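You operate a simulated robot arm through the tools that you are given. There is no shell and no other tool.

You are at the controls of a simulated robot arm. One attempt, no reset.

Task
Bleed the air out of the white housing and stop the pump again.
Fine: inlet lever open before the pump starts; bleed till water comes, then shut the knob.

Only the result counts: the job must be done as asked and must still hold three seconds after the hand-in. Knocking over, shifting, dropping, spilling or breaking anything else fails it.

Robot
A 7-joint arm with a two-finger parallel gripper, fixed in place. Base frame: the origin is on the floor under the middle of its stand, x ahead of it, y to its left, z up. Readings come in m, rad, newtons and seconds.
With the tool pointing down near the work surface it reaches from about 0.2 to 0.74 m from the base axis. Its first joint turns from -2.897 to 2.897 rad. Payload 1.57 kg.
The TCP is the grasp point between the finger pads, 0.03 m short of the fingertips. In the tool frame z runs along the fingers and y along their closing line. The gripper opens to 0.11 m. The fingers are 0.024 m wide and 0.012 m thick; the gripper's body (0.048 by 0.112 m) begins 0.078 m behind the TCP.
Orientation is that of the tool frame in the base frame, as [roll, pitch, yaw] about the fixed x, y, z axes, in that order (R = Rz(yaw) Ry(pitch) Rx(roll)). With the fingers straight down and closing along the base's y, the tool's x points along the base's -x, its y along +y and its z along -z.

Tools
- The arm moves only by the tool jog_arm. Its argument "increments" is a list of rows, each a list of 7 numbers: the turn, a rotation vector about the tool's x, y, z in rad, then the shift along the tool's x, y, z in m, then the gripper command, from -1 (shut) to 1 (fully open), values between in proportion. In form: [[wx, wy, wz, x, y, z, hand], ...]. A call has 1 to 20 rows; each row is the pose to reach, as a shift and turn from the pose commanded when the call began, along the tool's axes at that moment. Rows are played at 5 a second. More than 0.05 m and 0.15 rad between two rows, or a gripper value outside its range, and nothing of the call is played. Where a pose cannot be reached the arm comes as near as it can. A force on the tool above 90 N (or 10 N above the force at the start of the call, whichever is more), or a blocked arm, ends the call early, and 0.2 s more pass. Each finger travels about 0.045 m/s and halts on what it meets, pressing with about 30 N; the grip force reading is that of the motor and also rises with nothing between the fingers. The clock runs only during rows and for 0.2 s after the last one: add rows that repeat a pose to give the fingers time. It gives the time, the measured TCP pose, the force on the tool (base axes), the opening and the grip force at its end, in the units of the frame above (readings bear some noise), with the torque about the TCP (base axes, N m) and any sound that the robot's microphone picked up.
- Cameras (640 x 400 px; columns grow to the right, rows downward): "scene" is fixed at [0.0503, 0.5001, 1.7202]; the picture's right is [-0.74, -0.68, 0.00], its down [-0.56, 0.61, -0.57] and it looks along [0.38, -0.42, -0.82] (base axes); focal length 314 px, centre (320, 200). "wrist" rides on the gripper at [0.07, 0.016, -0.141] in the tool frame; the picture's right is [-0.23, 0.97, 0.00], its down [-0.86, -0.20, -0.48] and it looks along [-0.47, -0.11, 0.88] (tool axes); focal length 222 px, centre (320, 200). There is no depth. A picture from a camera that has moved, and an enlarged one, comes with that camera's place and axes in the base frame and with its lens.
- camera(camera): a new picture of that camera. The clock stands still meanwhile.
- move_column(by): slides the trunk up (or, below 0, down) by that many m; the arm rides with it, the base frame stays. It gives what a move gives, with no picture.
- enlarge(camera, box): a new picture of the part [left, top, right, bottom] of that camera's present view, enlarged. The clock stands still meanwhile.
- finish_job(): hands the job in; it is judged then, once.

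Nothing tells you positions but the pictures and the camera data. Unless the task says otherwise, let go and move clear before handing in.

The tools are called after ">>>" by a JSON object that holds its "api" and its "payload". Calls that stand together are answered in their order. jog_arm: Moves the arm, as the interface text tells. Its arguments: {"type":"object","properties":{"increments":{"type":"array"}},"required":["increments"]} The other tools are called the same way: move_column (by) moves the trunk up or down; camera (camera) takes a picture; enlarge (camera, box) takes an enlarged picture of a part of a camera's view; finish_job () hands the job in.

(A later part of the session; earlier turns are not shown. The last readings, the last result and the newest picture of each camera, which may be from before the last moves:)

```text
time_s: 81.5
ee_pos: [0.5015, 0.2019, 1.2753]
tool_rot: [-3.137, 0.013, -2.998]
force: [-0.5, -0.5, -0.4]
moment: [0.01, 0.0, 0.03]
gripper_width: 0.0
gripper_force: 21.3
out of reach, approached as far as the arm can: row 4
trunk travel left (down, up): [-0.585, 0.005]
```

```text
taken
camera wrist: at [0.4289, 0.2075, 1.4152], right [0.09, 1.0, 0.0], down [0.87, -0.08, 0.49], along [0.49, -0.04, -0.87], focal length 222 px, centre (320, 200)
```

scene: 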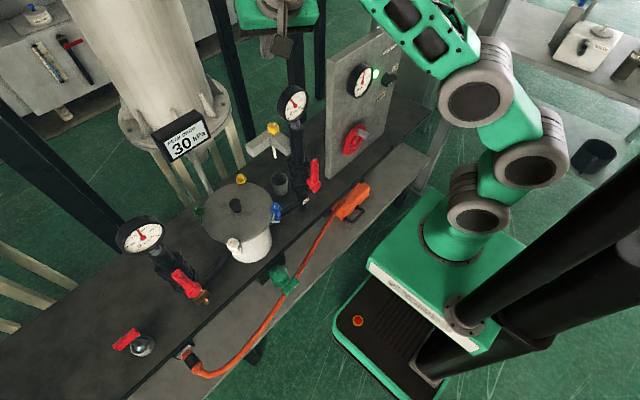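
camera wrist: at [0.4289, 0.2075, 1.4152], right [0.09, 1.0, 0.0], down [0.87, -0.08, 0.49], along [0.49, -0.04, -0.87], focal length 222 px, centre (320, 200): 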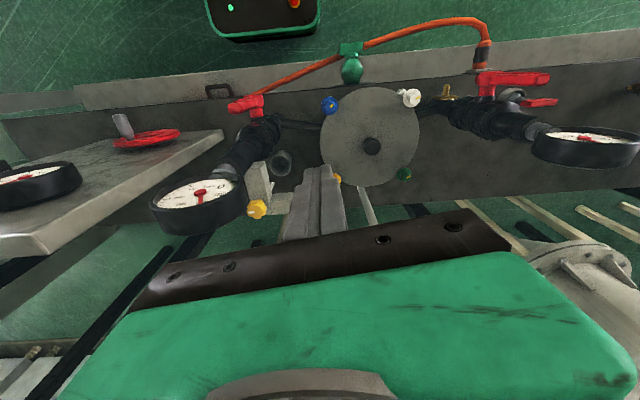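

Nearly straight down now, beside the gauge. I'll move out past it at about z=1.22, where the arm reached before.

>>> {"api": "jog_arm", "payload": {"increments": [[0, 0, 0, -0.0207, -0.002, 0.0134, -1], [0, 0, 0, -0.0465, -0.006, 0.0268, -1], [0, 0, 0, -0.0724, -0.0135, 0.0402, -1], [0, 0, 0, -0.1034, -0.027, 0.0536, -1]]}}

>>> {"api": "camera", "payload": {"camera": "scene"}}

```text
time_s: 82.5
ee_pos: [0.6106, 0.1906, 1.2212]
tool_rot: [-3.141, -0.003, -2.981]
force: [1.2, 0.5, -0.4]
moment: [-0.01, -0.02, 0.02]
gripper_width: 0.0
gripper_force: 21.2
trunk travel left (down, up): [-0.585, 0.005]
```

```text
taken
```

scene: 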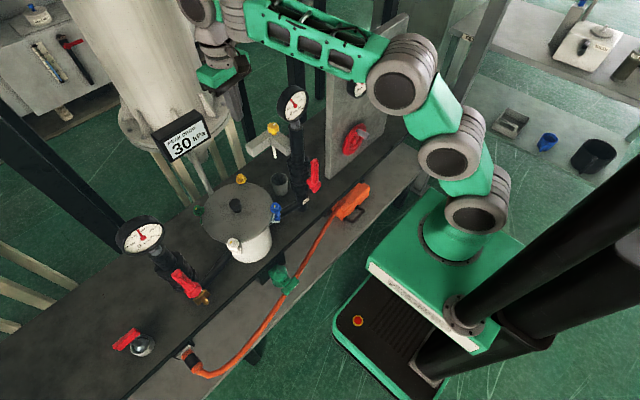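

Reached cleanly. Now I'll turn the wrist about 0.9 rad so the camera points away from the gauge.

>>> {"api": "jog_arm", "payload": {"increments": [[0, 0, -0.13, 0, 0, 0, -1], [0, 0, -0.26, 0, 0, 0, -1], [0, 0, -0.39, 0, 0, 0, -1], [0, 0, -0.52, 0, 0, 0, -1], [0, 0, -0.65, 0, 0, 0, -1], [0, 0, -0.78, 0, 0, 0, -1], [0, 0, -0.9, 0, 0, 0, -1]]}}

>>> {"api": "camera", "payload": {"camera": "wrist"}}

```text
time_s: 84.1
ee_pos: [0.6082, 0.1908, 1.223]
tool_rot: [3.141, -0.002, -2.082]
force: [0.5, 0.0, 0.1]
moment: [0.02, 0.0, 0.03]
gripper_width: 0.0001
gripper_force: 21.5
trunk travel left (down, up): [-0.585, 0.005]
```

```text
taken
camera wrist: at [0.5602, 0.1377, 1.3643], right [-0.74, 0.67, 0.0], down [0.59, 0.65, 0.48], along [0.32, 0.35, -0.88], focal length 222 px, centre (320, 200)
```

wrist: 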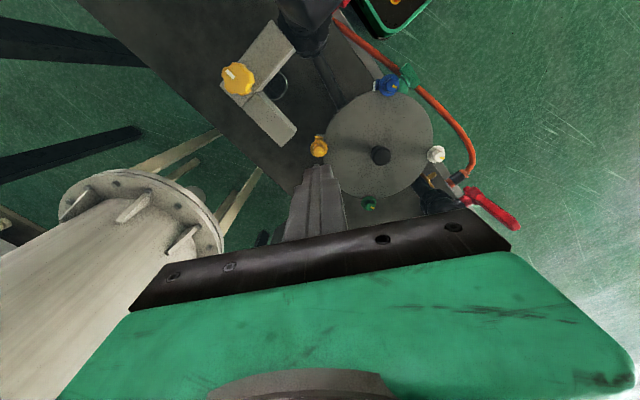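

No limit this time, and the camera sees the knob from above: centre about (0.629, 0.073). I'll move over it and open the fingers.

>>> {"api": "jog_arm", "payload": {"increments": [[0, 0, 0, 0.0304, -0.0255, 0, -1], [0, 0, 0, 0.0609, -0.0509, 0, -0.3], [0, 0, 0, 0.0913, -0.0764, 0, 0.3], [0, 0, 0, 0.0913, -0.0764, 0, 0.3], [0, 0, 0, 0.0913, -0.0764, 0, 0.3]]}}

>>> {"api": "camera", "payload": {"camera": "wrist"}}

>>> {"api": "enlarge", "payload": {"camera": "scene", "box": [200, 0, 340, 180]}}

```text
time_s: 85.3
ee_pos: [0.6299, 0.0733, 1.2223]
tool_rot: [-3.141, 0.0, -2.082]
force: [0.6, -0.4, -0.3]
moment: [0.01, -0.02, 0.0]
gripper_width: 0.0714
gripper_force: 0.0
trunk travel left (down, up): [-0.585, 0.005]
```

```text
taken
camera wrist: at [0.5821, 0.0202, 1.3648], right [-0.74, 0.67, 0.0], down [0.59, 0.65, 0.48], along [0.32, 0.35, -0.88], focal length 222 px, centre (320, 200)
```

wrist: 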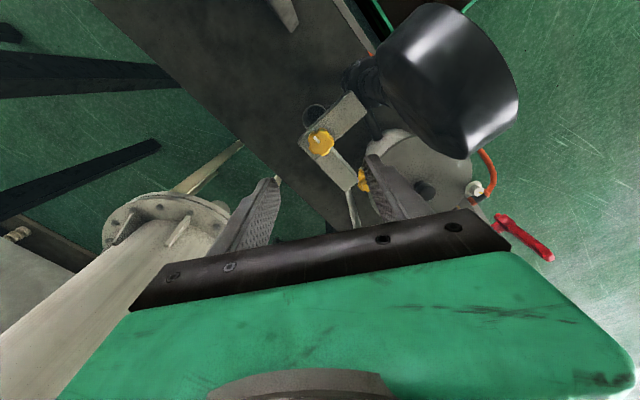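

```text
2.22 times, centred on (270, 90) of scene
camera zoom: at [0.0503, 0.5001, 1.7202], right [-0.74, -0.68, 0.0], down [-0.56, 0.61, -0.57], along [0.38, -0.42, -0.82], focal length 697 px, centre (431, 444)
```

zoom: 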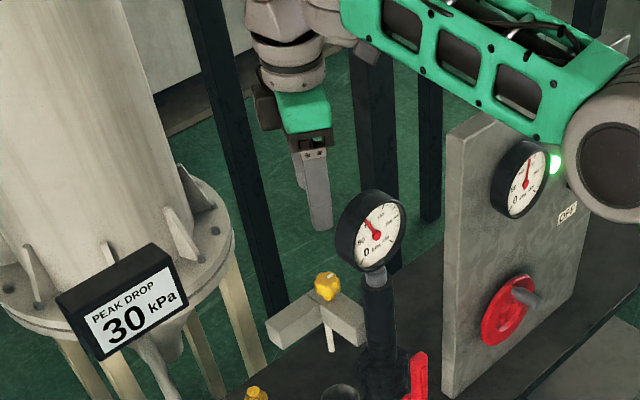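

I'm directly over the knob with the fingers open around it, and the gauge is clear of the hand. I'll descend in stages.

>>> {"api": "jog_arm", "payload": {"increments": [[0, 0, 0, 0.0, 0, 0.025, 0.3], [0, 0, 0, 0.0, 0, 0.05, 0.3], [0, 0, 0, 0.0, 0, 0.07, 0.3]]}}

>>> {"api": "camera", "payload": {"camera": "wrist"}}

>>> {"api": "enlarge", "payload": {"camera": "scene", "box": [200, 0, 340, 180]}}

```text
time_s: 86.1
ee_pos: [0.6301, 0.0735, 1.152]
tool_rot: [3.141, 0.001, -2.082]
force: [0.0, 0.1, -0.7]
moment: [0.01, -0.05, 0.01]
gripper_width: 0.0715
gripper_force: 0.0
trunk travel left (down, up): [-0.585, 0.005]
```

```text
taken
camera wrist: at [0.5828, 0.0199, 1.2942], right [-0.74, 0.67, 0.0], down [0.59, 0.65, 0.48], along [0.32, 0.35, -0.88], focal length 222 px, centre (320, 200)
```

wrist: 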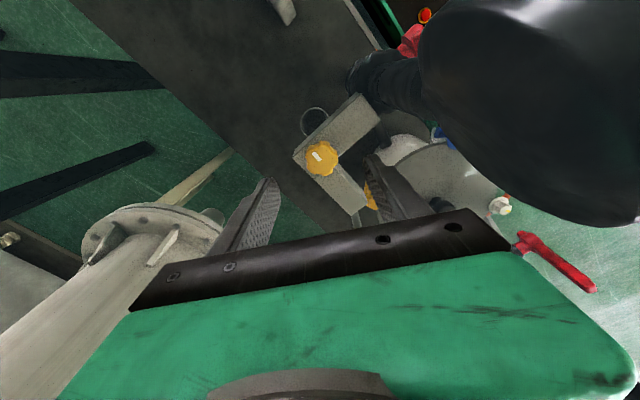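

```text
2.22 times, centred on (270, 90) of scene
camera zoom: at [0.0503, 0.5001, 1.7202], right [-0.74, -0.68, 0.0], down [-0.56, 0.61, -0.57], along [0.38, -0.42, -0.82], focal length 697 px, centre (431, 444)
```

zoom: 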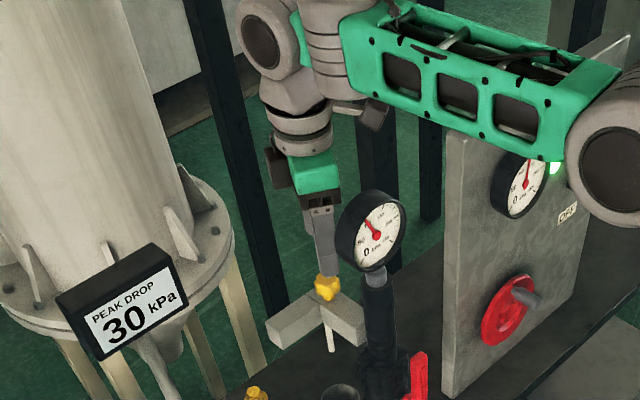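

Still clear: knob aligned with the fingers at (0.630, 0.073), gauge and wrist separated. I'll rotate a touch more away from the gauge and descend onto the knob.

>>> {"api": "jog_arm", "payload": {"increments": [[0, 0, -0.1, 0.0, 0, 0.01, 0.3], [0, 0, -0.15, 0.0, 0, 0.025, 0.3], [0, 0, -0.15, 0.0, 0, 0.04, 0.3], [0, 0, -0.15, 0.0, 0, 0.052, 0.3]]}}

>>> {"api": "camera", "payload": {"camera": "wrist"}}

>>> {"api": "enlarge", "payload": {"camera": "scene", "box": [220, 30, 340, 170]}}

```text
time_s: 87.1
ee_pos: [0.6305, 0.0738, 1.099]
tool_rot: [-3.141, -0.001, -1.93]
force: [0.2, -0.6, 1.2]
moment: [0.0, 0.01, 0.01]
gripper_width: 0.0714
gripper_force: 0.0
trunk travel left (down, up): [-0.585, 0.005]
```

```text
taken
camera wrist: at [0.5908, 0.0148, 1.2415], right [-0.83, 0.56, 0.0], down [0.49, 0.73, 0.48], along [0.27, 0.4, -0.88], focal length 222 px, centre (320, 200)
```

wrist: 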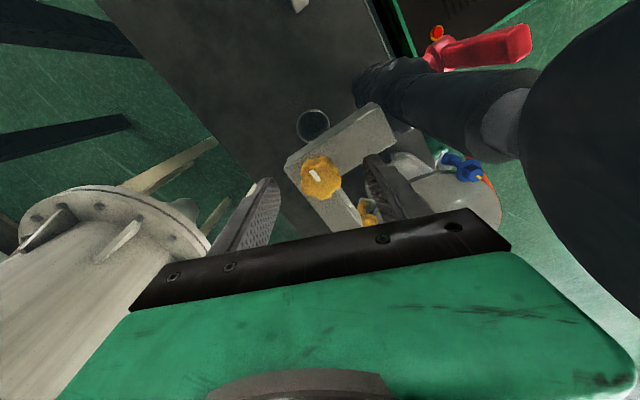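

```text
2.86 times, centred on (280, 100) of scene
camera zoom: at [0.0503, 0.5001, 1.7202], right [-0.74, -0.68, 0.0], down [-0.56, 0.61, -0.57], along [0.38, -0.42, -0.82], focal length 896 px, centre (434, 486)
```

zoom: 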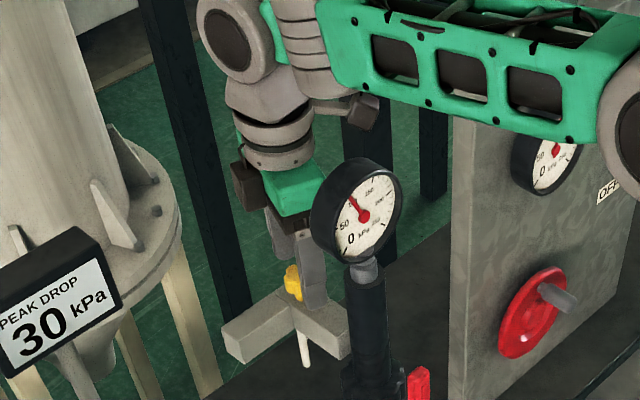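

Perfectly placed around the knob with no contact. I'll lower another centimetre and close the fingers on it.

>>> {"api": "jog_arm", "payload": {"increments": [[0, 0, 0, 0, 0, 0.006, 0.3], [0, 0, 0, 0, 0, 0.012, 0.3], [0, 0, 0, 0, 0, 0.012, -1], [0, 0, 0, 0, 0, 0.012, -1], [0, 0, 0, 0, 0, 0.012, -1], [0, 0, 0, 0, 0, 0.012, -1], [0, 0, 0, 0, 0, 0.012, -1]]}}

>>> {"api": "camera", "payload": {"camera": "wrist"}}

```text
time_s: 88.7
ee_pos: [0.6301, 0.0752, 1.0871]
tool_rot: [3.14, -0.002, -1.932]
force: [-4.2, 0.9, -3.5]
moment: [0.11, -0.02, 0.0]
gripper_width: 0.0334
gripper_force: 39.0
trunk travel left (down, up): [-0.585, 0.005]
```

```text
taken
camera wrist: at [0.5908, 0.0147, 1.2295], right [-0.83, 0.56, 0.0], down [0.49, 0.73, 0.48], along [0.26, 0.4, -0.88], focal length 222 px, centre (320, 200)
```

wrist: 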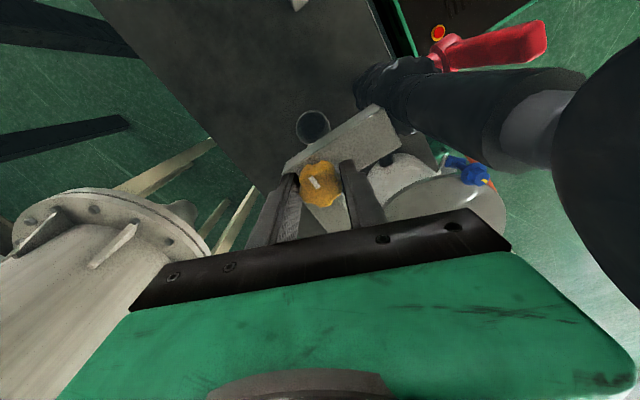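

The knob is held (33 mm, firm grip). I'll turn it gently counter-clockwise and watch the torque and sound.

>>> {"api": "jog_arm", "payload": {"increments": [[0, 0, -0.08, 0, 0, 0, -1], [0, 0, -0.16, 0, 0, 0, -1], [0, 0, -0.24, 0, 0, 0, -1]]}}

>>> {"api": "enlarge", "payload": {"camera": "wrist", "box": [260, 90, 400, 230]}}

>>> {"api": "enlarge", "payload": {"camera": "scene", "box": [220, 80, 330, 210]}}

```text
time_s: 89.5
ee_pos: [0.6297, 0.0744, 1.0881]
tool_rot: [3.141, 0.0, -1.691]
force: [-3.0, 0.2, -3.7]
moment: [-0.56, 0.32, -0.03]
gripper_width: 0.0335
gripper_force: 41.0
trunk travel left (down, up): [-0.585, 0.005]
```

```text
2.86 times, centred on (330, 160) of wrist
camera zoom: at [0.6061, 0.0069, 1.2294], right [-0.94, 0.34, 0.0], down [0.3, 0.83, 0.48], along [0.16, 0.45, -0.88], focal length 635 px, centre (291, 314)
```

zoom: 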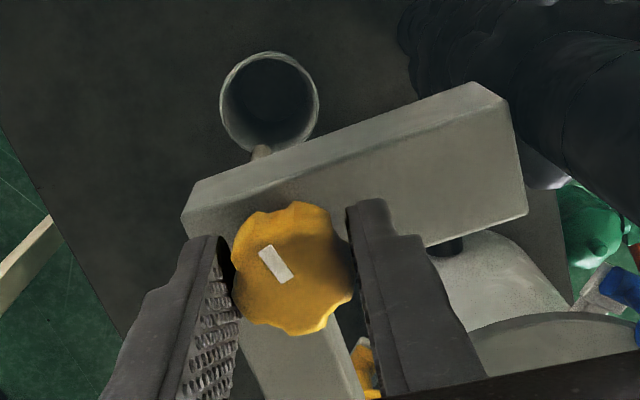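

```text
3.08 times, centred on (275, 145) of scene
camera zoom: at [0.0503, 0.5001, 1.7202], right [-0.74, -0.68, 0.0], down [-0.56, 0.61, -0.57], along [0.38, -0.42, -0.82], focal length 965 px, centre (458, 369)
```

zoom: 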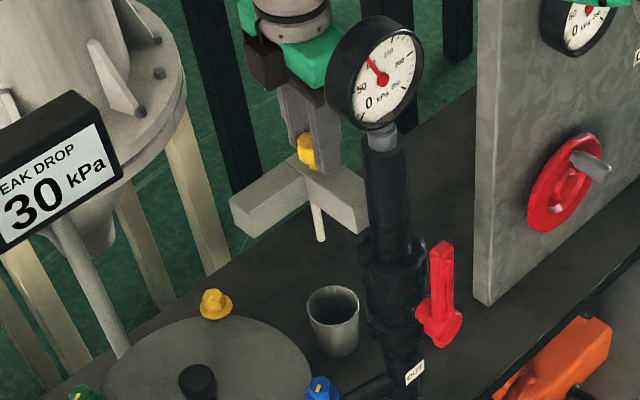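

The knob turns freely with the fingers, and I can see both the mark and the cup. I'll keep opening, watching for flow.

>>> {"api": "jog_arm", "payload": {"increments": [[0, 0, -0.1, 0, 0, 0, -1], [0, 0, -0.2, 0, 0, 0, -1], [0, 0, -0.3, 0, 0, 0, -1]]}}

>>> {"api": "enlarge", "payload": {"camera": "wrist", "box": [260, 90, 400, 230]}}

>>> {"api": "enlarge", "payload": {"camera": "scene", "box": [220, 80, 330, 210]}}

```text
time_s: 90.3
ee_pos: [0.6293, 0.075, 1.0877]
tool_rot: [3.139, -0.001, -1.389]
force: [-2.7, 5.0, -9.1]
moment: [0.55, -0.45, -0.04]
gripper_width: 0.0332
gripper_force: 41.3
trunk travel left (down, up): [-0.585, 0.005]
```

```text
2.86 times, centred on (330, 160) of wrist
camera zoom: at [0.6274, 0.0027, 1.2294], right [-1.0, 0.05, 0.0], down [0.04, 0.88, 0.48], along [0.02, 0.48, -0.88], focal length 635 px, centre (291, 314)
```

zoom: 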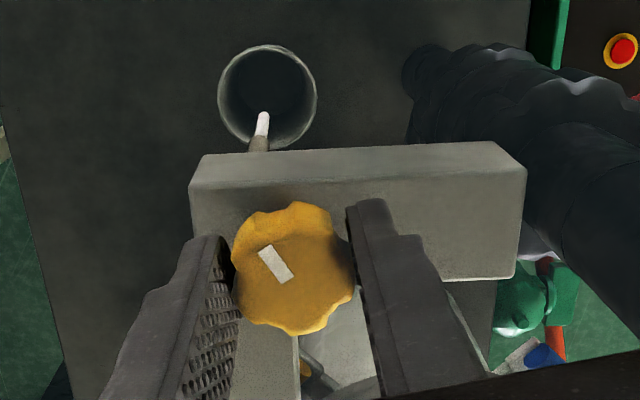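

```text
3.08 times, centred on (275, 145) of scene
camera zoom: at [0.0503, 0.5001, 1.7202], right [-0.74, -0.68, 0.0], down [-0.56, 0.61, -0.57], along [0.38, -0.42, -0.82], focal length 965 px, centre (458, 369)
```

zoom: 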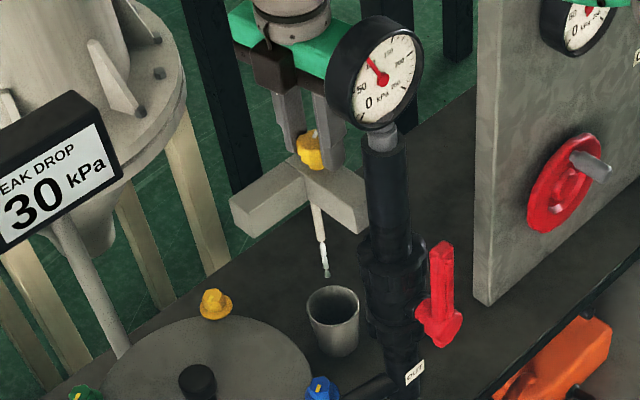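

Flow has started: something whitish is spitting from the tube toward the cup. I'll zoom in and let it run briefly with the knob held as it is.

>>> {"api": "enlarge", "payload": {"camera": "scene", "box": [260, 130, 310, 200]}}

>>> {"api": "jog_arm", "payload": {"increments": [[0, 0, 0, 0, 0, 0, -1], [0, 0, 0, 0, 0, 0, -1]]}}

>>> {"api": "enlarge", "payload": {"camera": "scene", "box": [260, 130, 310, 200]}}

>>> {"api": "enlarge", "payload": {"camera": "wrist", "box": [260, 80, 400, 220]}}

```text
5.71 times, centred on (285, 165) of scene
camera zoom: at [0.0503, 0.5001, 1.7202], right [-0.74, -0.68, 0.0], down [-0.56, 0.61, -0.57], along [0.38, -0.42, -0.82], focal length 1792 px, centre (520, 400)
```

zoom: 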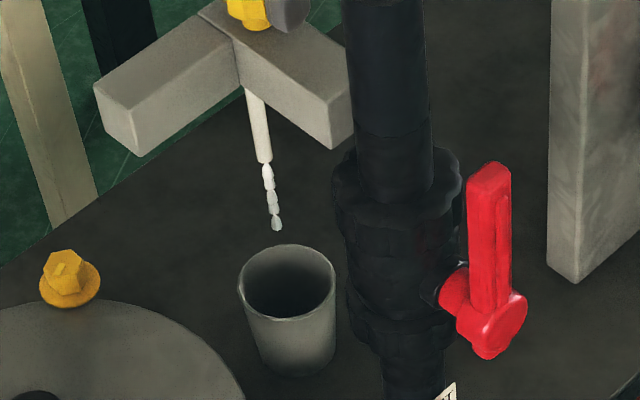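

```text
time_s: 90.9
ee_pos: [0.6294, 0.0746, 1.089]
tool_rot: [-3.141, 0.0, -1.392]
force: [-2.9, 6.5, -9.2]
moment: [0.45, -0.1, -0.02]
gripper_width: 0.0335
gripper_force: 41.0
trunk travel left (down, up): [-0.585, 0.005]
```

```text
5.71 times, centred on (285, 165) of scene
camera zoom: at [0.0503, 0.5001, 1.7202], right [-0.74, -0.68, 0.0], down [-0.56, 0.61, -0.57], along [0.38, -0.42, -0.82], focal length 1792 px, centre (520, 400)
```

zoom: 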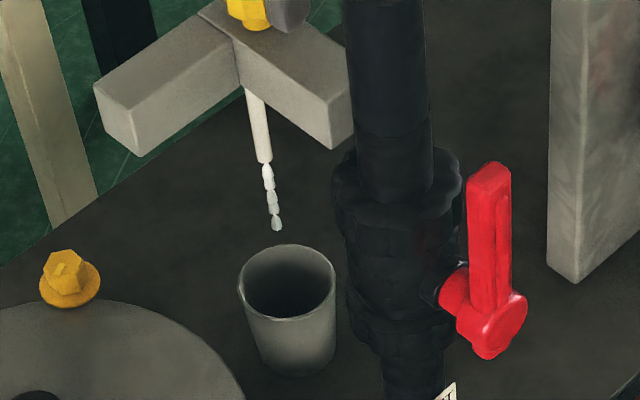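

```text
2.86 times, centred on (330, 150) of wrist
camera zoom: at [0.6274, 0.0028, 1.2295], right [-1.0, 0.05, 0.0], down [0.04, 0.88, 0.48], along [0.02, 0.48, -0.88], focal length 635 px, centre (291, 343)
```

zoom: 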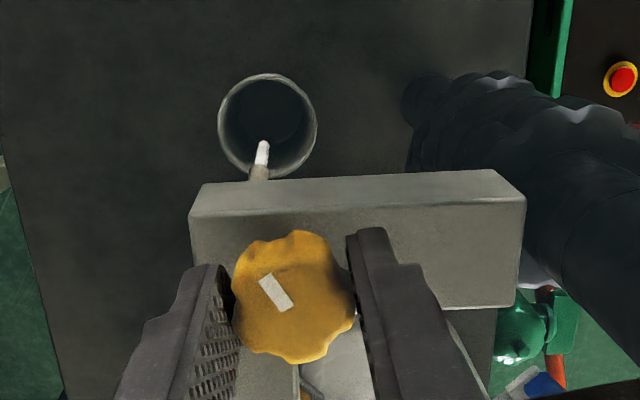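

White puffs below the tube mean air is coming out. I'll hold and wait in short steps, checking the stream each time.

>>> {"api": "jog_arm", "payload": {"increments": [[0, 0, 0, 0, 0, 0, -1], [0, 0, 0, 0, 0, 0, -1], [0, 0, 0, 0, 0, 0, -1], [0, 0, 0, 0, 0, 0, -1]]}}

>>> {"api": "enlarge", "payload": {"camera": "scene", "box": [260, 130, 310, 200]}}

>>> {"api": "enlarge", "payload": {"camera": "scene", "box": [100, 80, 330, 300]}}

```text
time_s: 91.9
ee_pos: [0.6301, 0.075, 1.0885]
tool_rot: [3.139, 0.0, -1.392]
force: [-5.4, 7.0, -11.9]
moment: [0.07, -0.05, -0.01]
gripper_width: 0.0334
gripper_force: 41.6
trunk travel left (down, up): [-0.585, 0.005]
```

```text
5.71 times, centred on (285, 165) of scene
camera zoom: at [0.0503, 0.5001, 1.7202], right [-0.74, -0.68, 0.0], down [-0.56, 0.61, -0.57], along [0.38, -0.42, -0.82], focal length 1792 px, centre (520, 400)
```

zoom: 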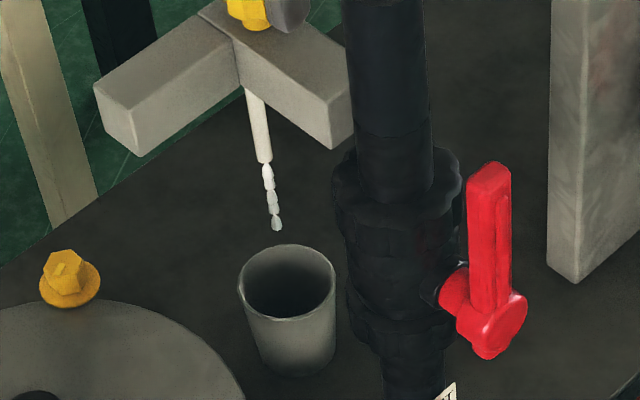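

```text
1.82 times, centred on (215, 190) of scene
camera zoom: at [0.0503, 0.5001, 1.7202], right [-0.74, -0.68, 0.0], down [-0.56, 0.61, -0.57], along [0.38, -0.42, -0.82], focal length 570 px, centre (511, 218)
```

zoom: 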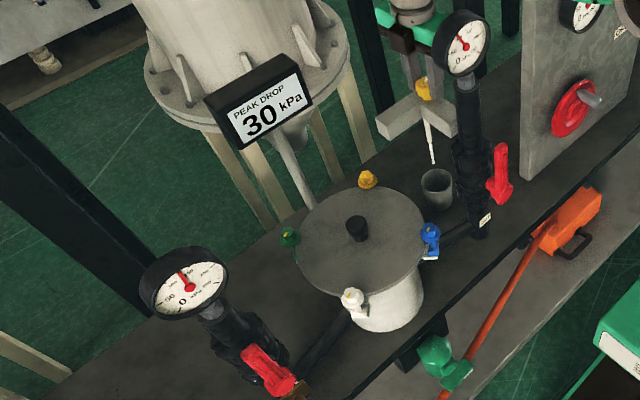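

Still air. I'll keep waiting in short intervals.

>>> {"api": "jog_arm", "payload": {"increments": [[0, 0, 0, 0, 0, 0, -1], [0, 0, 0, 0, 0, 0, -1], [0, 0, 0, 0, 0, 0, -1], [0, 0, 0, 0, 0, 0, -1], [0, 0, 0, 0, 0, 0, -1], [0, 0, 0, 0, 0, 0, -1], [0, 0, 0, 0, 0, 0, -1]]}}

>>> {"api": "enlarge", "payload": {"camera": "scene", "box": [260, 130, 310, 200]}}

```text
time_s: 93.5
ee_pos: [0.6298, 0.0756, 1.0879]
tool_rot: [3.14, 0.002, -1.392]
force: [-6.1, 6.2, -14.7]
moment: [0.19, 0.01, 0.0]
gripper_width: 0.0333
gripper_force: 41.3
trunk travel left (down, up): [-0.585, 0.005]
```

```text
5.71 times, centred on (285, 165) of scene
camera zoom: at [0.0503, 0.5001, 1.7202], right [-0.74, -0.68, 0.0], down [-0.56, 0.61, -0.57], along [0.38, -0.42, -0.82], focal length 1792 px, centre (520, 400)
```

zoom: 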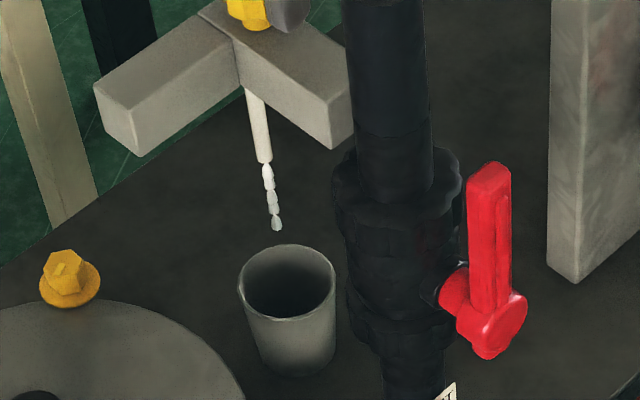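

Still air, and a slight pull is building up on the grip. I'll relax it by a couple of millimetres and keep waiting.

>>> {"api": "jog_arm", "payload": {"increments": [[0, 0, 0, 0.0005, 0.001, 0.002, -1], [0, 0, 0, 0.0005, 0.001, 0.002, -1], [0, 0, 0, 0.0005, 0.001, 0.002, -1], [0, 0, 0, 0.0005, 0.001, 0.002, -1], [0, 0, 0, 0.0005, 0.001, 0.002, -1], [0, 0, 0, 0.0005, 0.001, 0.002, -1], [0, 0, 0, 0.0005, 0.001, 0.002, -1], [0, 0, 0, 0.0005, 0.001, 0.002, -1]]}}

>>> {"api": "enlarge", "payload": {"camera": "scene", "box": [260, 130, 310, 200]}}

```text
time_s: 95.3
ee_pos: [0.6297, 0.0741, 1.0871]
tool_rot: [-3.137, -0.002, -1.392]
force: [7.5, 9.0, 11.1]
moment: [0.19, 0.01, -0.01]
gripper_width: 0.0336
gripper_force: 40.7
trunk travel left (down, up): [-0.585, 0.005]
```

```text
5.71 times, centred on (285, 165) of scene
camera zoom: at [0.0503, 0.5001, 1.7202], right [-0.74, -0.68, 0.0], down [-0.56, 0.61, -0.57], along [0.38, -0.42, -0.82], focal length 1792 px, centre (520, 400)
```

zoom: 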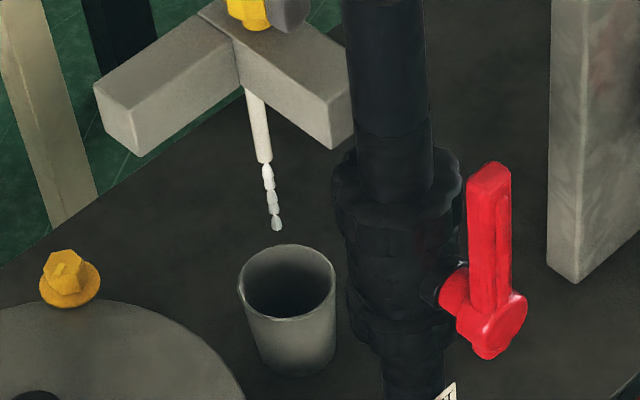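

Still air after five seconds. I'll open a little further to speed it up, watching closely.

>>> {"api": "jog_arm", "payload": {"increments": [[0, 0, -0.1, 0, 0, -0.001, -1], [0, 0, -0.2, 0, 0, -0.001, -1], [0, 0, -0.3, 0, 0, -0.001, -1]]}}

>>> {"api": "enlarge", "payload": {"camera": "scene", "box": [260, 130, 310, 200]}}

>>> {"api": "enlarge", "payload": {"camera": "wrist", "box": [260, 80, 400, 220]}}

```text
time_s: 96.1
ee_pos: [0.6299, 0.0751, 1.0875]
tool_rot: [-3.139, 0.0, -1.09]
force: [13.0, 10.7, 11.8]
moment: [0.43, -0.17, -0.05]
gripper_width: 0.0335
gripper_force: 41.6
trunk travel left (down, up): [-0.585, 0.005]
```

```text
5.71 times, centred on (285, 165) of scene
camera zoom: at [0.0503, 0.5001, 1.7202], right [-0.74, -0.68, 0.0], down [-0.56, 0.61, -0.57], along [0.38, -0.42, -0.82], focal length 1792 px, centre (520, 400)
```

zoom: 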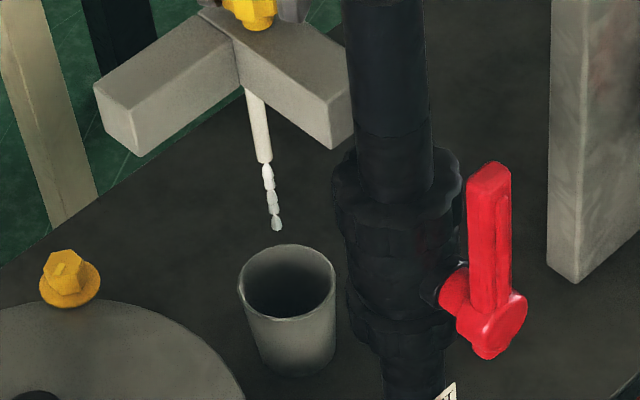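

```text
2.86 times, centred on (330, 150) of wrist
camera zoom: at [0.6483, 0.0048, 1.2296], right [-0.97, -0.25, 0.0], down [-0.22, 0.85, 0.48], along [-0.12, 0.46, -0.88], focal length 635 px, centre (291, 343)
```

zoom: 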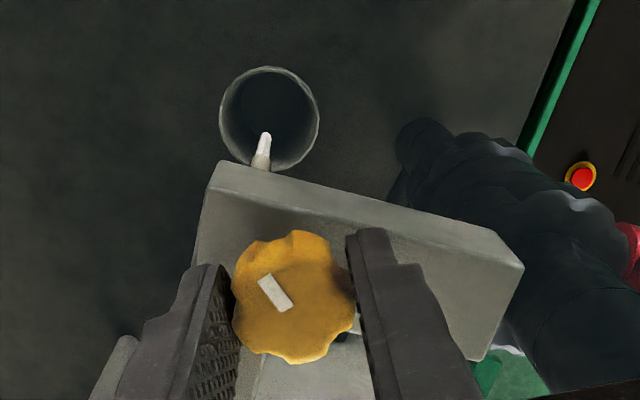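

>>> {"api": "jog_arm", "payload": {"increments": [[0, 0, 0, -0.0004, -0.0013, -0.001, -1], [0, 0, 0, -0.0004, -0.0013, -0.001, -1], [0, 0, 0, -0.0004, -0.0013, -0.001, -1], [0, 0, 0, -0.0004, -0.0013, -0.001, -1], [0, 0, 0, -0.0004, -0.0013, -0.001, -1], [0, 0, 0, -0.0004, -0.0013, -0.001, -1]]}}

>>> {"api": "enlarge", "payload": {"camera": "scene", "box": [260, 130, 310, 200]}}

```text
time_s: 97.5
ee_pos: [0.6302, 0.0755, 1.0876]
tool_rot: [3.141, 0.0, -1.092]
force: [9.2, 6.6, 5.6]
moment: [0.0, -0.29, -0.05]
gripper_width: 0.0334
gripper_force: 41.8
trunk travel left (down, up): [-0.585, 0.005]
```

```text
5.71 times, centred on (285, 165) of scene
camera zoom: at [0.0503, 0.5001, 1.7202], right [-0.74, -0.68, 0.0], down [-0.56, 0.61, -0.57], along [0.38, -0.42, -0.82], focal length 1792 px, centre (520, 400)
```

zoom: 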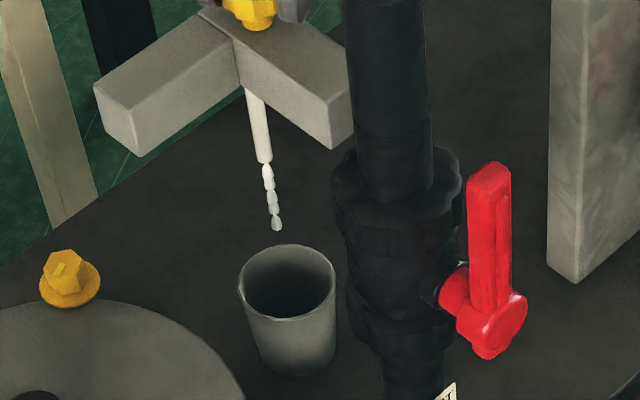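

Still air only, nothing in the cup. I'll keep holding and checking.

>>> {"api": "jog_arm", "payload": {"increments": [[0, 0, 0, 0, -0.0005, 0, -1], [0, 0, 0, 0, -0.0005, 0, -1], [0, 0, 0, 0, -0.0005, 0, -1], [0, 0, 0, 0, -0.0005, 0, -1], [0, 0, 0, 0, -0.0005, 0, -1], [0, 0, 0, 0, -0.0005, 0, -1], [0, 0, 0, 0, -0.0005, 0, -1]]}}

>>> {"api": "enlarge", "payload": {"camera": "scene", "box": [260, 130, 310, 200]}}

```text
time_s: 99.1
ee_pos: [0.6306, 0.0744, 1.0879]
tool_rot: [3.14, -0.001, -1.091]
force: [4.5, 6.7, -1.4]
moment: [0.21, -0.18, -0.02]
gripper_width: 0.0333
gripper_force: 41.4
trunk travel left (down, up): [-0.585, 0.005]
```

```text
5.71 times, centred on (285, 165) of scene
camera zoom: at [0.0503, 0.5001, 1.7202], right [-0.74, -0.68, 0.0], down [-0.56, 0.61, -0.57], along [0.38, -0.42, -0.82], focal length 1792 px, centre (520, 400)
```

zoom: 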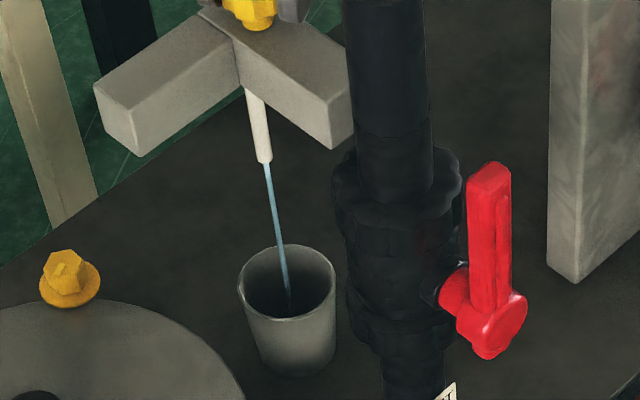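

A clear blue stream of water is running into the cup, so the air is out. I'll shut the knob right away, turning it back clockwise to its original angle.

>>> {"api": "jog_arm", "payload": {"increments": [[0, 0, 0.13, 0, 0, 0, -1], [0, 0, 0.26, 0, 0, 0, -1], [0, 0, 0.39, 0, 0, 0, -1], [0, 0, 0.52, 0, 0, 0, -1], [0, 0, 0.65, 0, 0, 0, -1], [0, 0, 0.78, 0, 0, 0, -1], [0, 0, 0.86, 0, 0, 0, -1]]}}

>>> {"api": "enlarge", "payload": {"camera": "scene", "box": [260, 130, 310, 200]}}

>>> {"api": "enlarge", "payload": {"camera": "wrist", "box": [260, 80, 400, 220]}}

```text
time_s: 100.7
ee_pos: [0.631, 0.0751, 1.0875]
tool_rot: [3.138, 0.0, -1.953]
force: [-4.3, -0.5, -6.1]
moment: [0.18, -0.16, 0.0]
gripper_width: 0.0333
gripper_force: 41.6
trunk travel left (down, up): [-0.585, 0.005]
```

```text
5.71 times, centred on (285, 165) of scene
camera zoom: at [0.0503, 0.5001, 1.7202], right [-0.74, -0.68, 0.0], down [-0.56, 0.61, -0.57], along [0.38, -0.42, -0.82], focal length 1792 px, centre (520, 400)
```

zoom: 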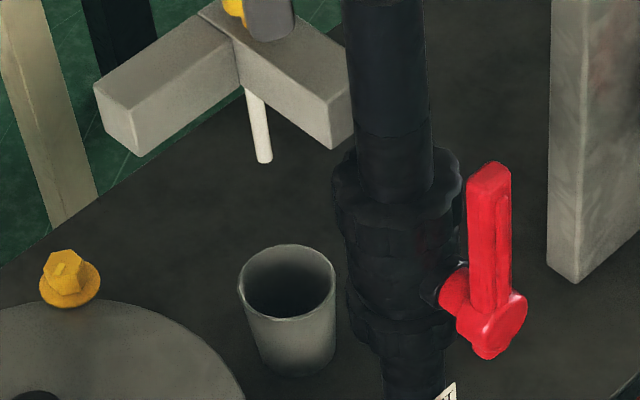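

```text
2.86 times, centred on (330, 150) of wrist
camera zoom: at [0.5897, 0.0155, 1.2296], right [-0.82, 0.57, 0.0], down [0.51, 0.72, 0.48], along [0.27, 0.39, -0.88], focal length 635 px, centre (291, 343)
```

zoom: 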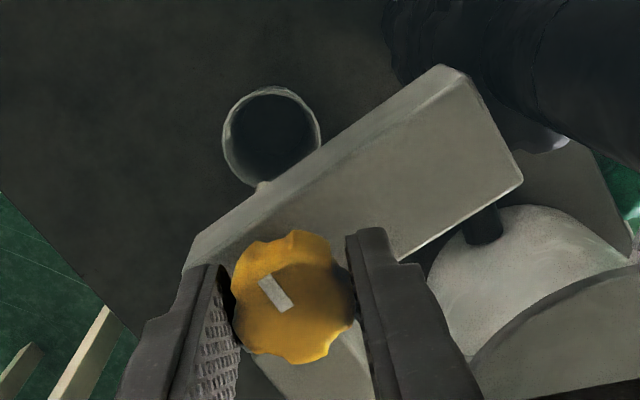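

The flow stopped and the knob is back at its starting angle. I'll nudge it a hair further clockwise to be sure it's against its stop.

>>> {"api": "jog_arm", "payload": {"increments": [[0, 0, 0.04, 0, 0, 0, -1], [0, 0, 0.08, 0, 0, 0, -1]]}}

>>> {"api": "enlarge", "payload": {"camera": "wrist", "box": [260, 80, 400, 220]}}

>>> {"api": "enlarge", "payload": {"camera": "scene", "box": [100, 80, 330, 300]}}

```text
time_s: 101.3
ee_pos: [0.629, 0.0745, 1.0874]
tool_rot: [-3.141, 0.0, -2.031]
force: [-3.2, -1.0, -5.9]
moment: [0.05, 0.01, 0.83]
gripper_width: 0.0332
gripper_force: 41.1
trunk travel left (down, up): [-0.585, 0.005]
```

```text
2.86 times, centred on (330, 150) of wrist
camera zoom: at [0.5851, 0.0193, 1.2297], right [-0.77, 0.64, 0.0], down [0.56, 0.68, 0.48], along [0.3, 0.37, -0.88], focal length 635 px, centre (291, 343)
```

zoom: 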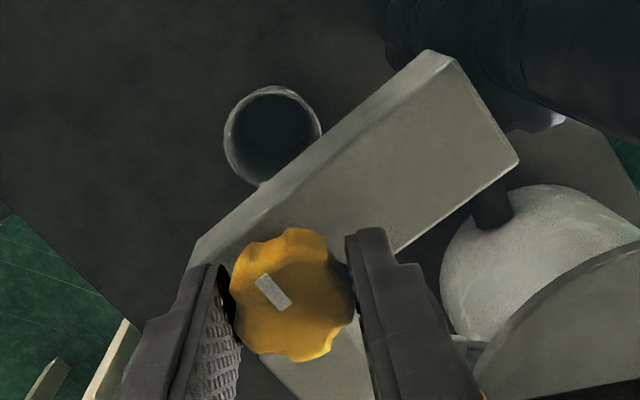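

```text
1.82 times, centred on (215, 190) of scene
camera zoom: at [0.0503, 0.5001, 1.7202], right [-0.74, -0.68, 0.0], down [-0.56, 0.61, -0.57], along [0.38, -0.42, -0.82], focal length 570 px, centre (511, 218)
```

zoom: 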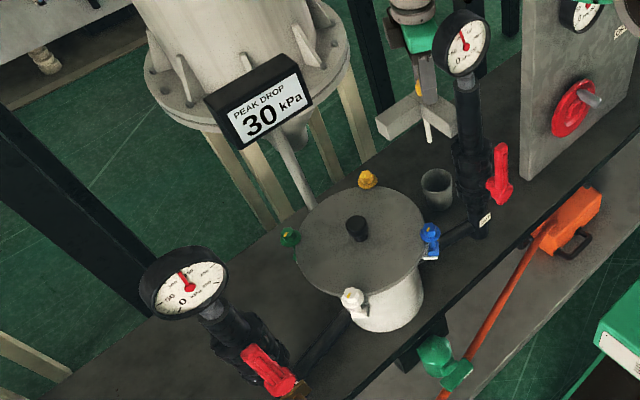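

The torque rose to 0.83 N·m: the knob is firmly shut and the water has stopped. I'll ease off the twist, release the knob, and lift straight up.

>>> {"api": "jog_arm", "payload": {"increments": [[0, 0, -0.05, 0, 0, 0, -1], [0, 0, -0.05, 0, 0, 0, 0.3], [0, 0, -0.05, 0, 0, 0, 0.3], [0, 0, -0.05, 0, 0, 0, 0.3], [0, 0, -0.05, 0, 0, 0, 0.3], [0, 0, -0.05, 0, 0, 0, 0.3], [0, 0, -0.05, 0, 0, -0.03, 0.3], [0, 0, -0.05, 0, 0, -0.07, 0.3], [0, 0, -0.05, 0, 0, -0.11, 0.3], [0, 0, -0.05, 0, 0, -0.135, 0.3]]}}

>>> {"api": "camera", "payload": {"camera": "wrist"}}

>>> {"api": "enlarge", "payload": {"camera": "scene", "box": [220, 80, 330, 210]}}

```text
time_s: 103.5
ee_pos: [0.6286, 0.0759, 1.2225]
tool_rot: [3.14, -0.002, -1.981]
force: [-0.2, -0.6, 0.0]
moment: [-0.02, 0.0, 0.0]
gripper_width: 0.0714
gripper_force: 0.1
trunk travel left (down, up): [-0.585, 0.005]
```

```text
taken
camera wrist: at [0.5863, 0.0179, 1.3638], right [-0.8, 0.6, 0.0], down [0.53, 0.7, 0.48], along [0.28, 0.38, -0.88], focal length 222 px, centre (320, 200)
```

wrist: 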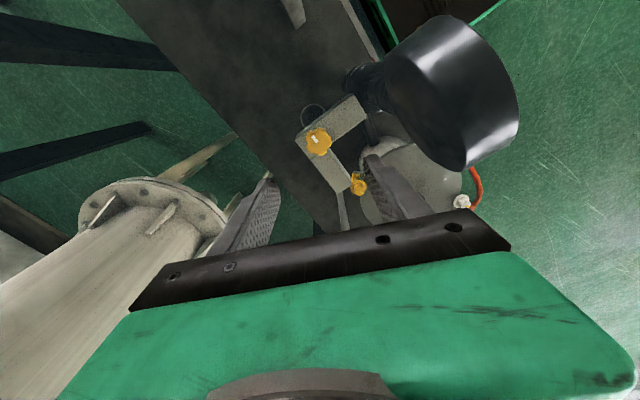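

```text
3.08 times, centred on (275, 145) of scene
camera zoom: at [0.0503, 0.5001, 1.7202], right [-0.74, -0.68, 0.0], down [-0.56, 0.61, -0.57], along [0.38, -0.42, -0.82], focal length 965 px, centre (458, 369)
```

zoom: 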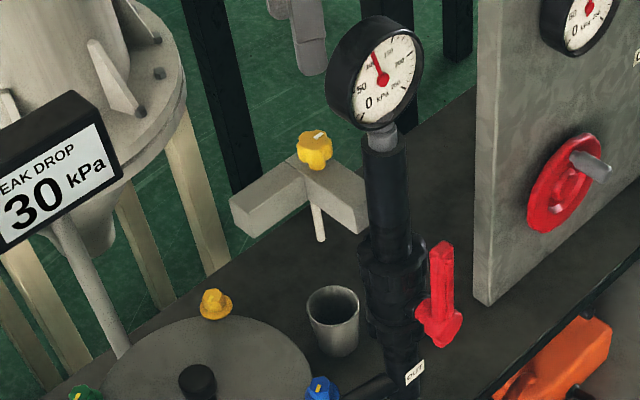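

The knob is shut and released, no flow from the tube, and the cup hasn't spilled. Now to stop the pump: I'll retrace my path, first away from the knob and turning the wrist back.

>>> {"api": "jog_arm", "payload": {"increments": [[0, 0, 0, -0.0325, 0.0206, 0, 0.3], [0, 0, 0, -0.065, 0.0413, 0, -0.3], [0, 0, 0, -0.0974, 0.0619, 0, -1], [0, 0, 0.125, -0.0974, 0.0619, 0, -1], [0, 0, 0.25, -0.0974, 0.0619, 0, -1], [0, 0, 0.375, -0.0974, 0.0619, 0, -1], [0, 0, 0.5, -0.0974, 0.0619, 0, -1], [0, 0, 0.625, -0.0974, 0.0619, 0, -1], [0, 0, 0.75, -0.0974, 0.0619, 0, -1], [0, 0, 0.875, -0.0974, 0.0619, 0, -1], [0, 0, 1.0, -0.0974, 0.0619, 0, -1], [0, 0, 1.0, -0.0974, 0.0619, 0, -1]]}}

>>> {"api": "camera", "payload": {"camera": "scene"}}

```text
time_s: 106.1
ee_pos: [0.6132, 0.1887, 1.2228]
tool_rot: [3.141, 0.0, -2.983]
force: [0.0, 0.0, -0.4]
moment: [0.0, -0.02, -0.01]
gripper_width: 0.0
gripper_force: 21.1
trunk travel left (down, up): [-0.585, 0.005]
```

```text
taken
```

scene: 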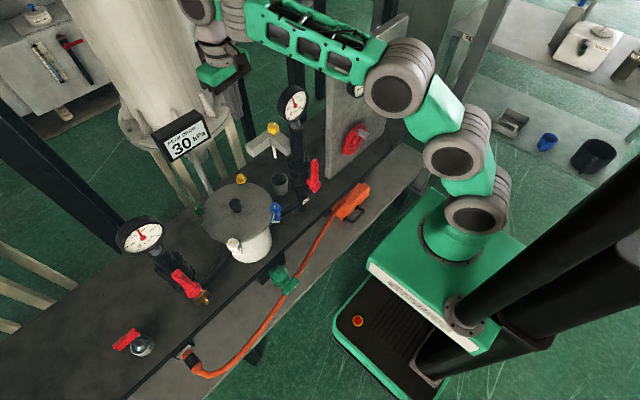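

Retracing cleanly. I'll come back past the gauge toward the robot side, rising a little on the way.

>>> {"api": "jog_arm", "payload": {"increments": [[0, 0, 0, 0.0285, 0.0309, -0.005, -1], [0, 0, 0, 0.0648, 0.0569, -0.01, -1], [0, 0, 0, 0.1027, 0.0731, -0.02, -1], [0, 0, 0, 0.1415, 0.0844, -0.03, -1], [0, 0, 0, 0.1768, 0.085, -0.04, -1]]}}

>>> {"api": "camera", "payload": {"camera": "scene"}}

```text
time_s: 107.3
ee_pos: [0.4227, 0.2432, 1.2647]
tool_rot: [-3.141, 0.0, -2.983]
force: [0.2, -0.5, -0.5]
moment: [0.02, 0.0, -0.01]
gripper_width: 0.0
gripper_force: 21.4
trunk travel left (down, up): [-0.585, 0.005]
```

```text
taken
```

scene: 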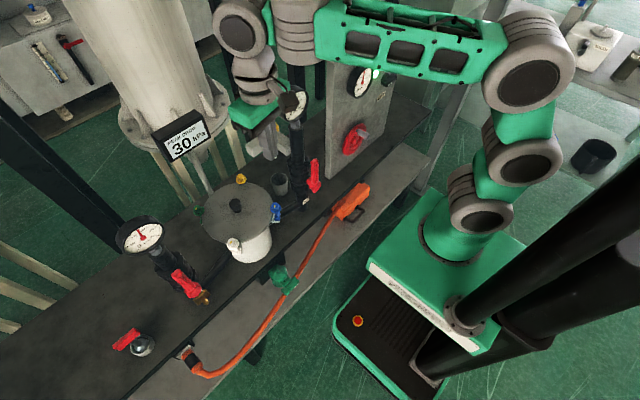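

Clear of the gauge. I'll set the tool radial with a slight forward pitch, as in my earlier swings.

>>> {"api": "jog_arm", "payload": {"increments": [[0, -0.075, -0.09, 0.002, 0, 0, -1], [0, -0.15, -0.18, 0.004, 0, 0, -1], [0, -0.225, -0.27, 0.006, 0, 0, -1], [0, -0.3, -0.36, 0.008, 0, 0, -1]]}}

```text
time_s: 108.3
ee_pos: [0.4158, 0.2413, 1.264]
tool_rot: [-3.087, 0.293, -2.609]
force: [0.0, 0.7, -0.4]
moment: [-0.01, 0.02, 0.01]
gripper_width: 0.0001
gripper_force: 21.5
trunk travel left (down, up): [-0.585, 0.005]
```

Now the swing across to the panel side, high in front of the gauge.

>>> {"api": "jog_arm", "payload": {"increments": [[0.0257, 0.0046, 0.0851, 0.0172, -0.0417, -0.003, -1], [0.0509, 0.0092, 0.1685, 0.0366, -0.0794, -0.0067, -1], [0.0786, 0.0142, 0.2603, 0.0553, -0.1188, -0.0102, -1], [0.1064, 0.0192, 0.3521, 0.0773, -0.1555, -0.0148, -1], [0.1341, 0.0242, 0.4439, 0.0934, -0.1933, -0.0177, -1], [0.1618, 0.0292, 0.5356, 0.1131, -0.2294, -0.0217, -1], [0.1895, 0.0343, 0.6273, 0.1359, -0.2634, -0.0267, -1], [0.2172, 0.0393, 0.7191, 0.1617, -0.2951, -0.0327, -1], [0.245, 0.0443, 0.8109, 0.184, -0.3314, -0.0375, -1], [0.2727, 0.0493, 0.9027, 0.2102, -0.3661, -0.0435, -1], [0.2979, 0.0538, 0.9861, 0.2368, -0.3964, -0.0499, -1], [0.3231, 0.0584, 1.0696, 0.2645, -0.4292, -0.0565, -1], [0.3433, 0.062, 1.1363, 0.2885, -0.4567, -0.0622, -1]]}}

>>> {"api": "camera", "payload": {"camera": "scene"}}

>>> {"api": "camera", "payload": {"camera": "wrist"}}

```text
time_s: 111.1
ee_pos: [0.3863, -0.2989, 1.2632]
tool_rot: [-3.088, 0.294, 2.482]
force: [-0.1, 0.5, 0.2]
moment: [-0.02, -0.02, 0.01]
gripper_width: 0.0002
gripper_force: 21.4
trunk travel left (down, up): [-0.585, 0.005]
```

```text
taken
```

scene: 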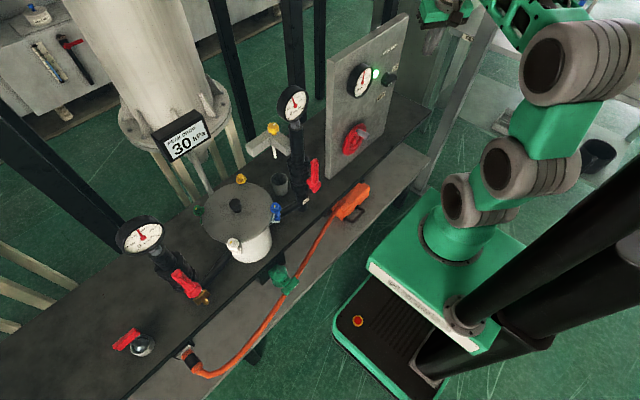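

```text
taken
camera wrist: at [0.3161, -0.2153, 1.3777], right [0.78, 0.63, 0.01], down [0.43, -0.55, 0.71], along [0.46, -0.55, -0.7], focal length 222 px, centre (320, 200)
```

wrist: 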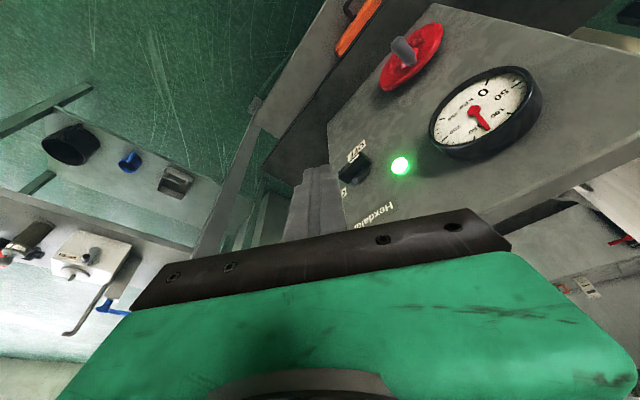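

Good. I'll lower the trunk to the height I used at the panel, then set the tool at the same pitch as when I turned the selector on.

>>> {"api": "move_column", "payload": {"by": -0.15}}

>>> {"api": "jog_arm", "payload": {"increments": [[-0.0403, -0.1067, -0.0358, -0.0067, 0.0008, -0.0002, -1], [-0.0805, -0.2133, -0.0717, -0.0133, 0.0015, -0.0005, -1], [-0.1208, -0.32, -0.1075, -0.02, 0.0023, -0.0007, -1], [-0.1611, -0.4267, -0.1434, -0.0267, 0.003, -0.001, -1], [-0.2013, -0.5333, -0.1792, -0.0333, 0.0038, -0.0012, -1], [-0.2416, -0.64, -0.215, -0.04, 0.0045, -0.0014, -1], [-0.2818, -0.7466, -0.2509, -0.0466, 0.0053, -0.0017, -1], [-0.3221, -0.8533, -0.2867, -0.0533, 0.006, -0.0019, -1], [-0.3221, -0.8533, -0.2867, -0.0533, 0.006, -0.0019, -1]]}}

>>> {"api": "camera", "payload": {"camera": "wrist"}}

>>> {"api": "enlarge", "payload": {"camera": "wrist", "box": [240, 60, 440, 220]}}

```text
time_s: 112.8
ee_pos: [0.3858, -0.2986, 1.1131]
tool_rot: [-3.085, 0.293, 2.486]
force: [0.8, -0.3, 0.2]
moment: [-0.02, 0.0, -0.02]
gripper_width: 0.0
gripper_force: 21.4
trunk travel left (down, up): [-0.435, 0.155]
```

```text
time_s: 114.8
ee_pos: [0.4295, -0.3246, 1.1308]
tool_rot: [-3.138, 1.151, 2.886]
force: [-0.2, -0.7, 0.2]
moment: [0.02, -0.01, 0.02]
gripper_width: 0.0
gripper_force: 21.2
trunk travel left (down, up): [-0.435, 0.155]
```

```text
taken
camera wrist: at [0.2818, -0.2689, 1.1246], right [0.34, 0.92, 0.21], down [-0.14, -0.17, 0.98], along [0.93, -0.36, 0.07], focal length 222 px, centre (320, 200)
```

wrist: 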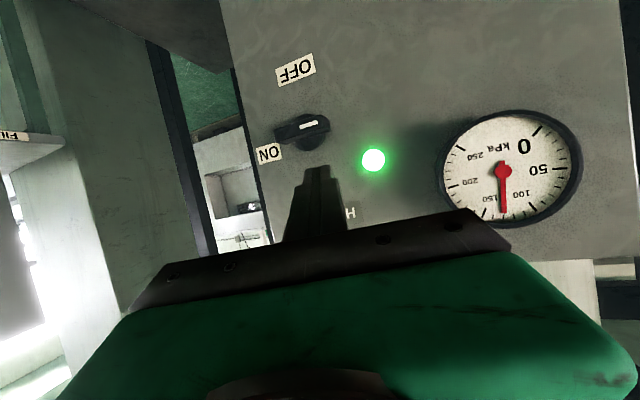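

```text
2.50 times, centred on (340, 140) of wrist
camera zoom: at [0.2818, -0.2689, 1.1246], right [0.34, 0.92, 0.21], down [-0.14, -0.17, 0.98], along [0.93, -0.36, 0.07], focal length 555 px, centre (270, 350)
```

zoom: 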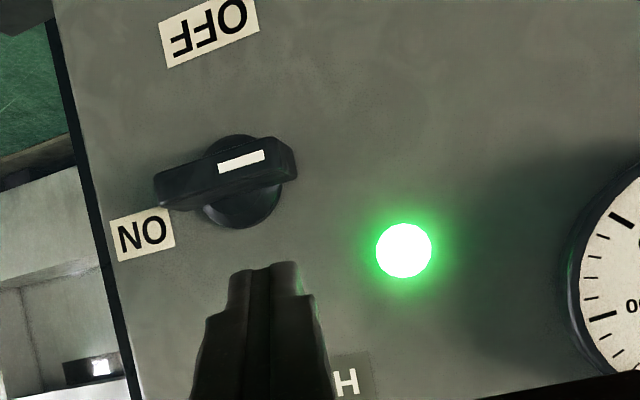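

The selector lies horizontal at ON, pointer end toward +y at y≈-0.326, z≈1.064. To switch off I'll press that pointer end down from above. First, position the fingertip just above it.

>>> {"api": "jog_arm", "payload": {"increments": [[0, 0, 0, -0.0065, 0.0071, 0.0268, -1], [0, 0, 0, -0.003, 0.0147, 0.0578, -1], [0, 0, 0, -0.003, 0.0147, 0.0578, -1]]}}

>>> {"api": "enlarge", "payload": {"camera": "wrist", "box": [240, 60, 440, 220]}}

>>> {"api": "enlarge", "payload": {"camera": "scene", "box": [340, 40, 430, 130]}}

```text
time_s: 115.6
ee_pos: [0.4832, -0.3239, 1.1096]
tool_rot: [-3.141, 1.147, 2.886]
force: [-0.3, -0.2, -0.1]
moment: [-0.01, 0.02, -0.01]
gripper_width: 0.0003
gripper_force: 21.3
trunk travel left (down, up): [-0.435, 0.155]
```

```text
2.50 times, centred on (340, 140) of wrist
camera zoom: at [0.3368, -0.2682, 1.104], right [0.34, 0.92, 0.21], down [-0.13, -0.17, 0.98], along [0.93, -0.36, 0.07], focal length 555 px, centre (270, 350)
```

zoom: 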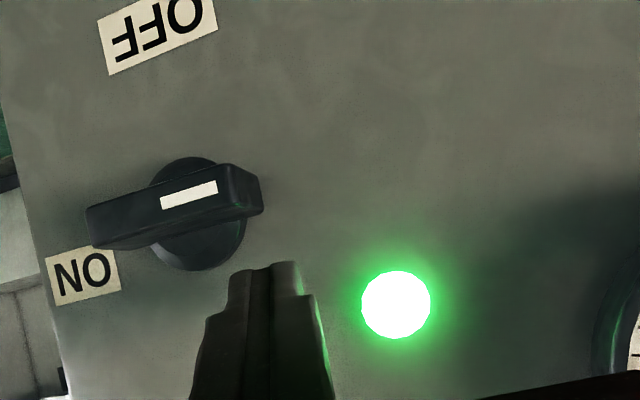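

```text
4.44 times, centred on (385, 85) of scene
camera zoom: at [0.0503, 0.5001, 1.7202], right [-0.74, -0.68, 0.0], down [-0.56, 0.61, -0.57], along [0.38, -0.42, -0.82], focal length 1394 px, centre (31, 711)
```

zoom: 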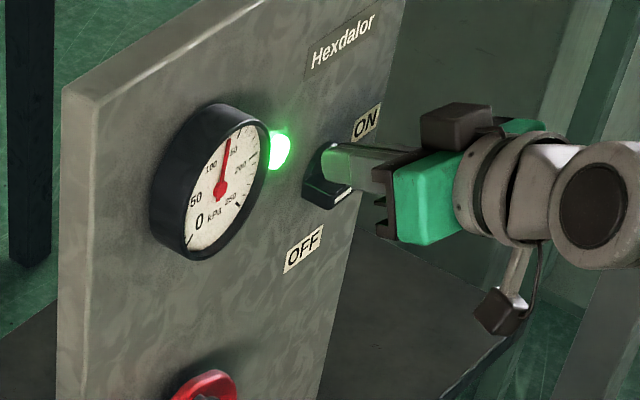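

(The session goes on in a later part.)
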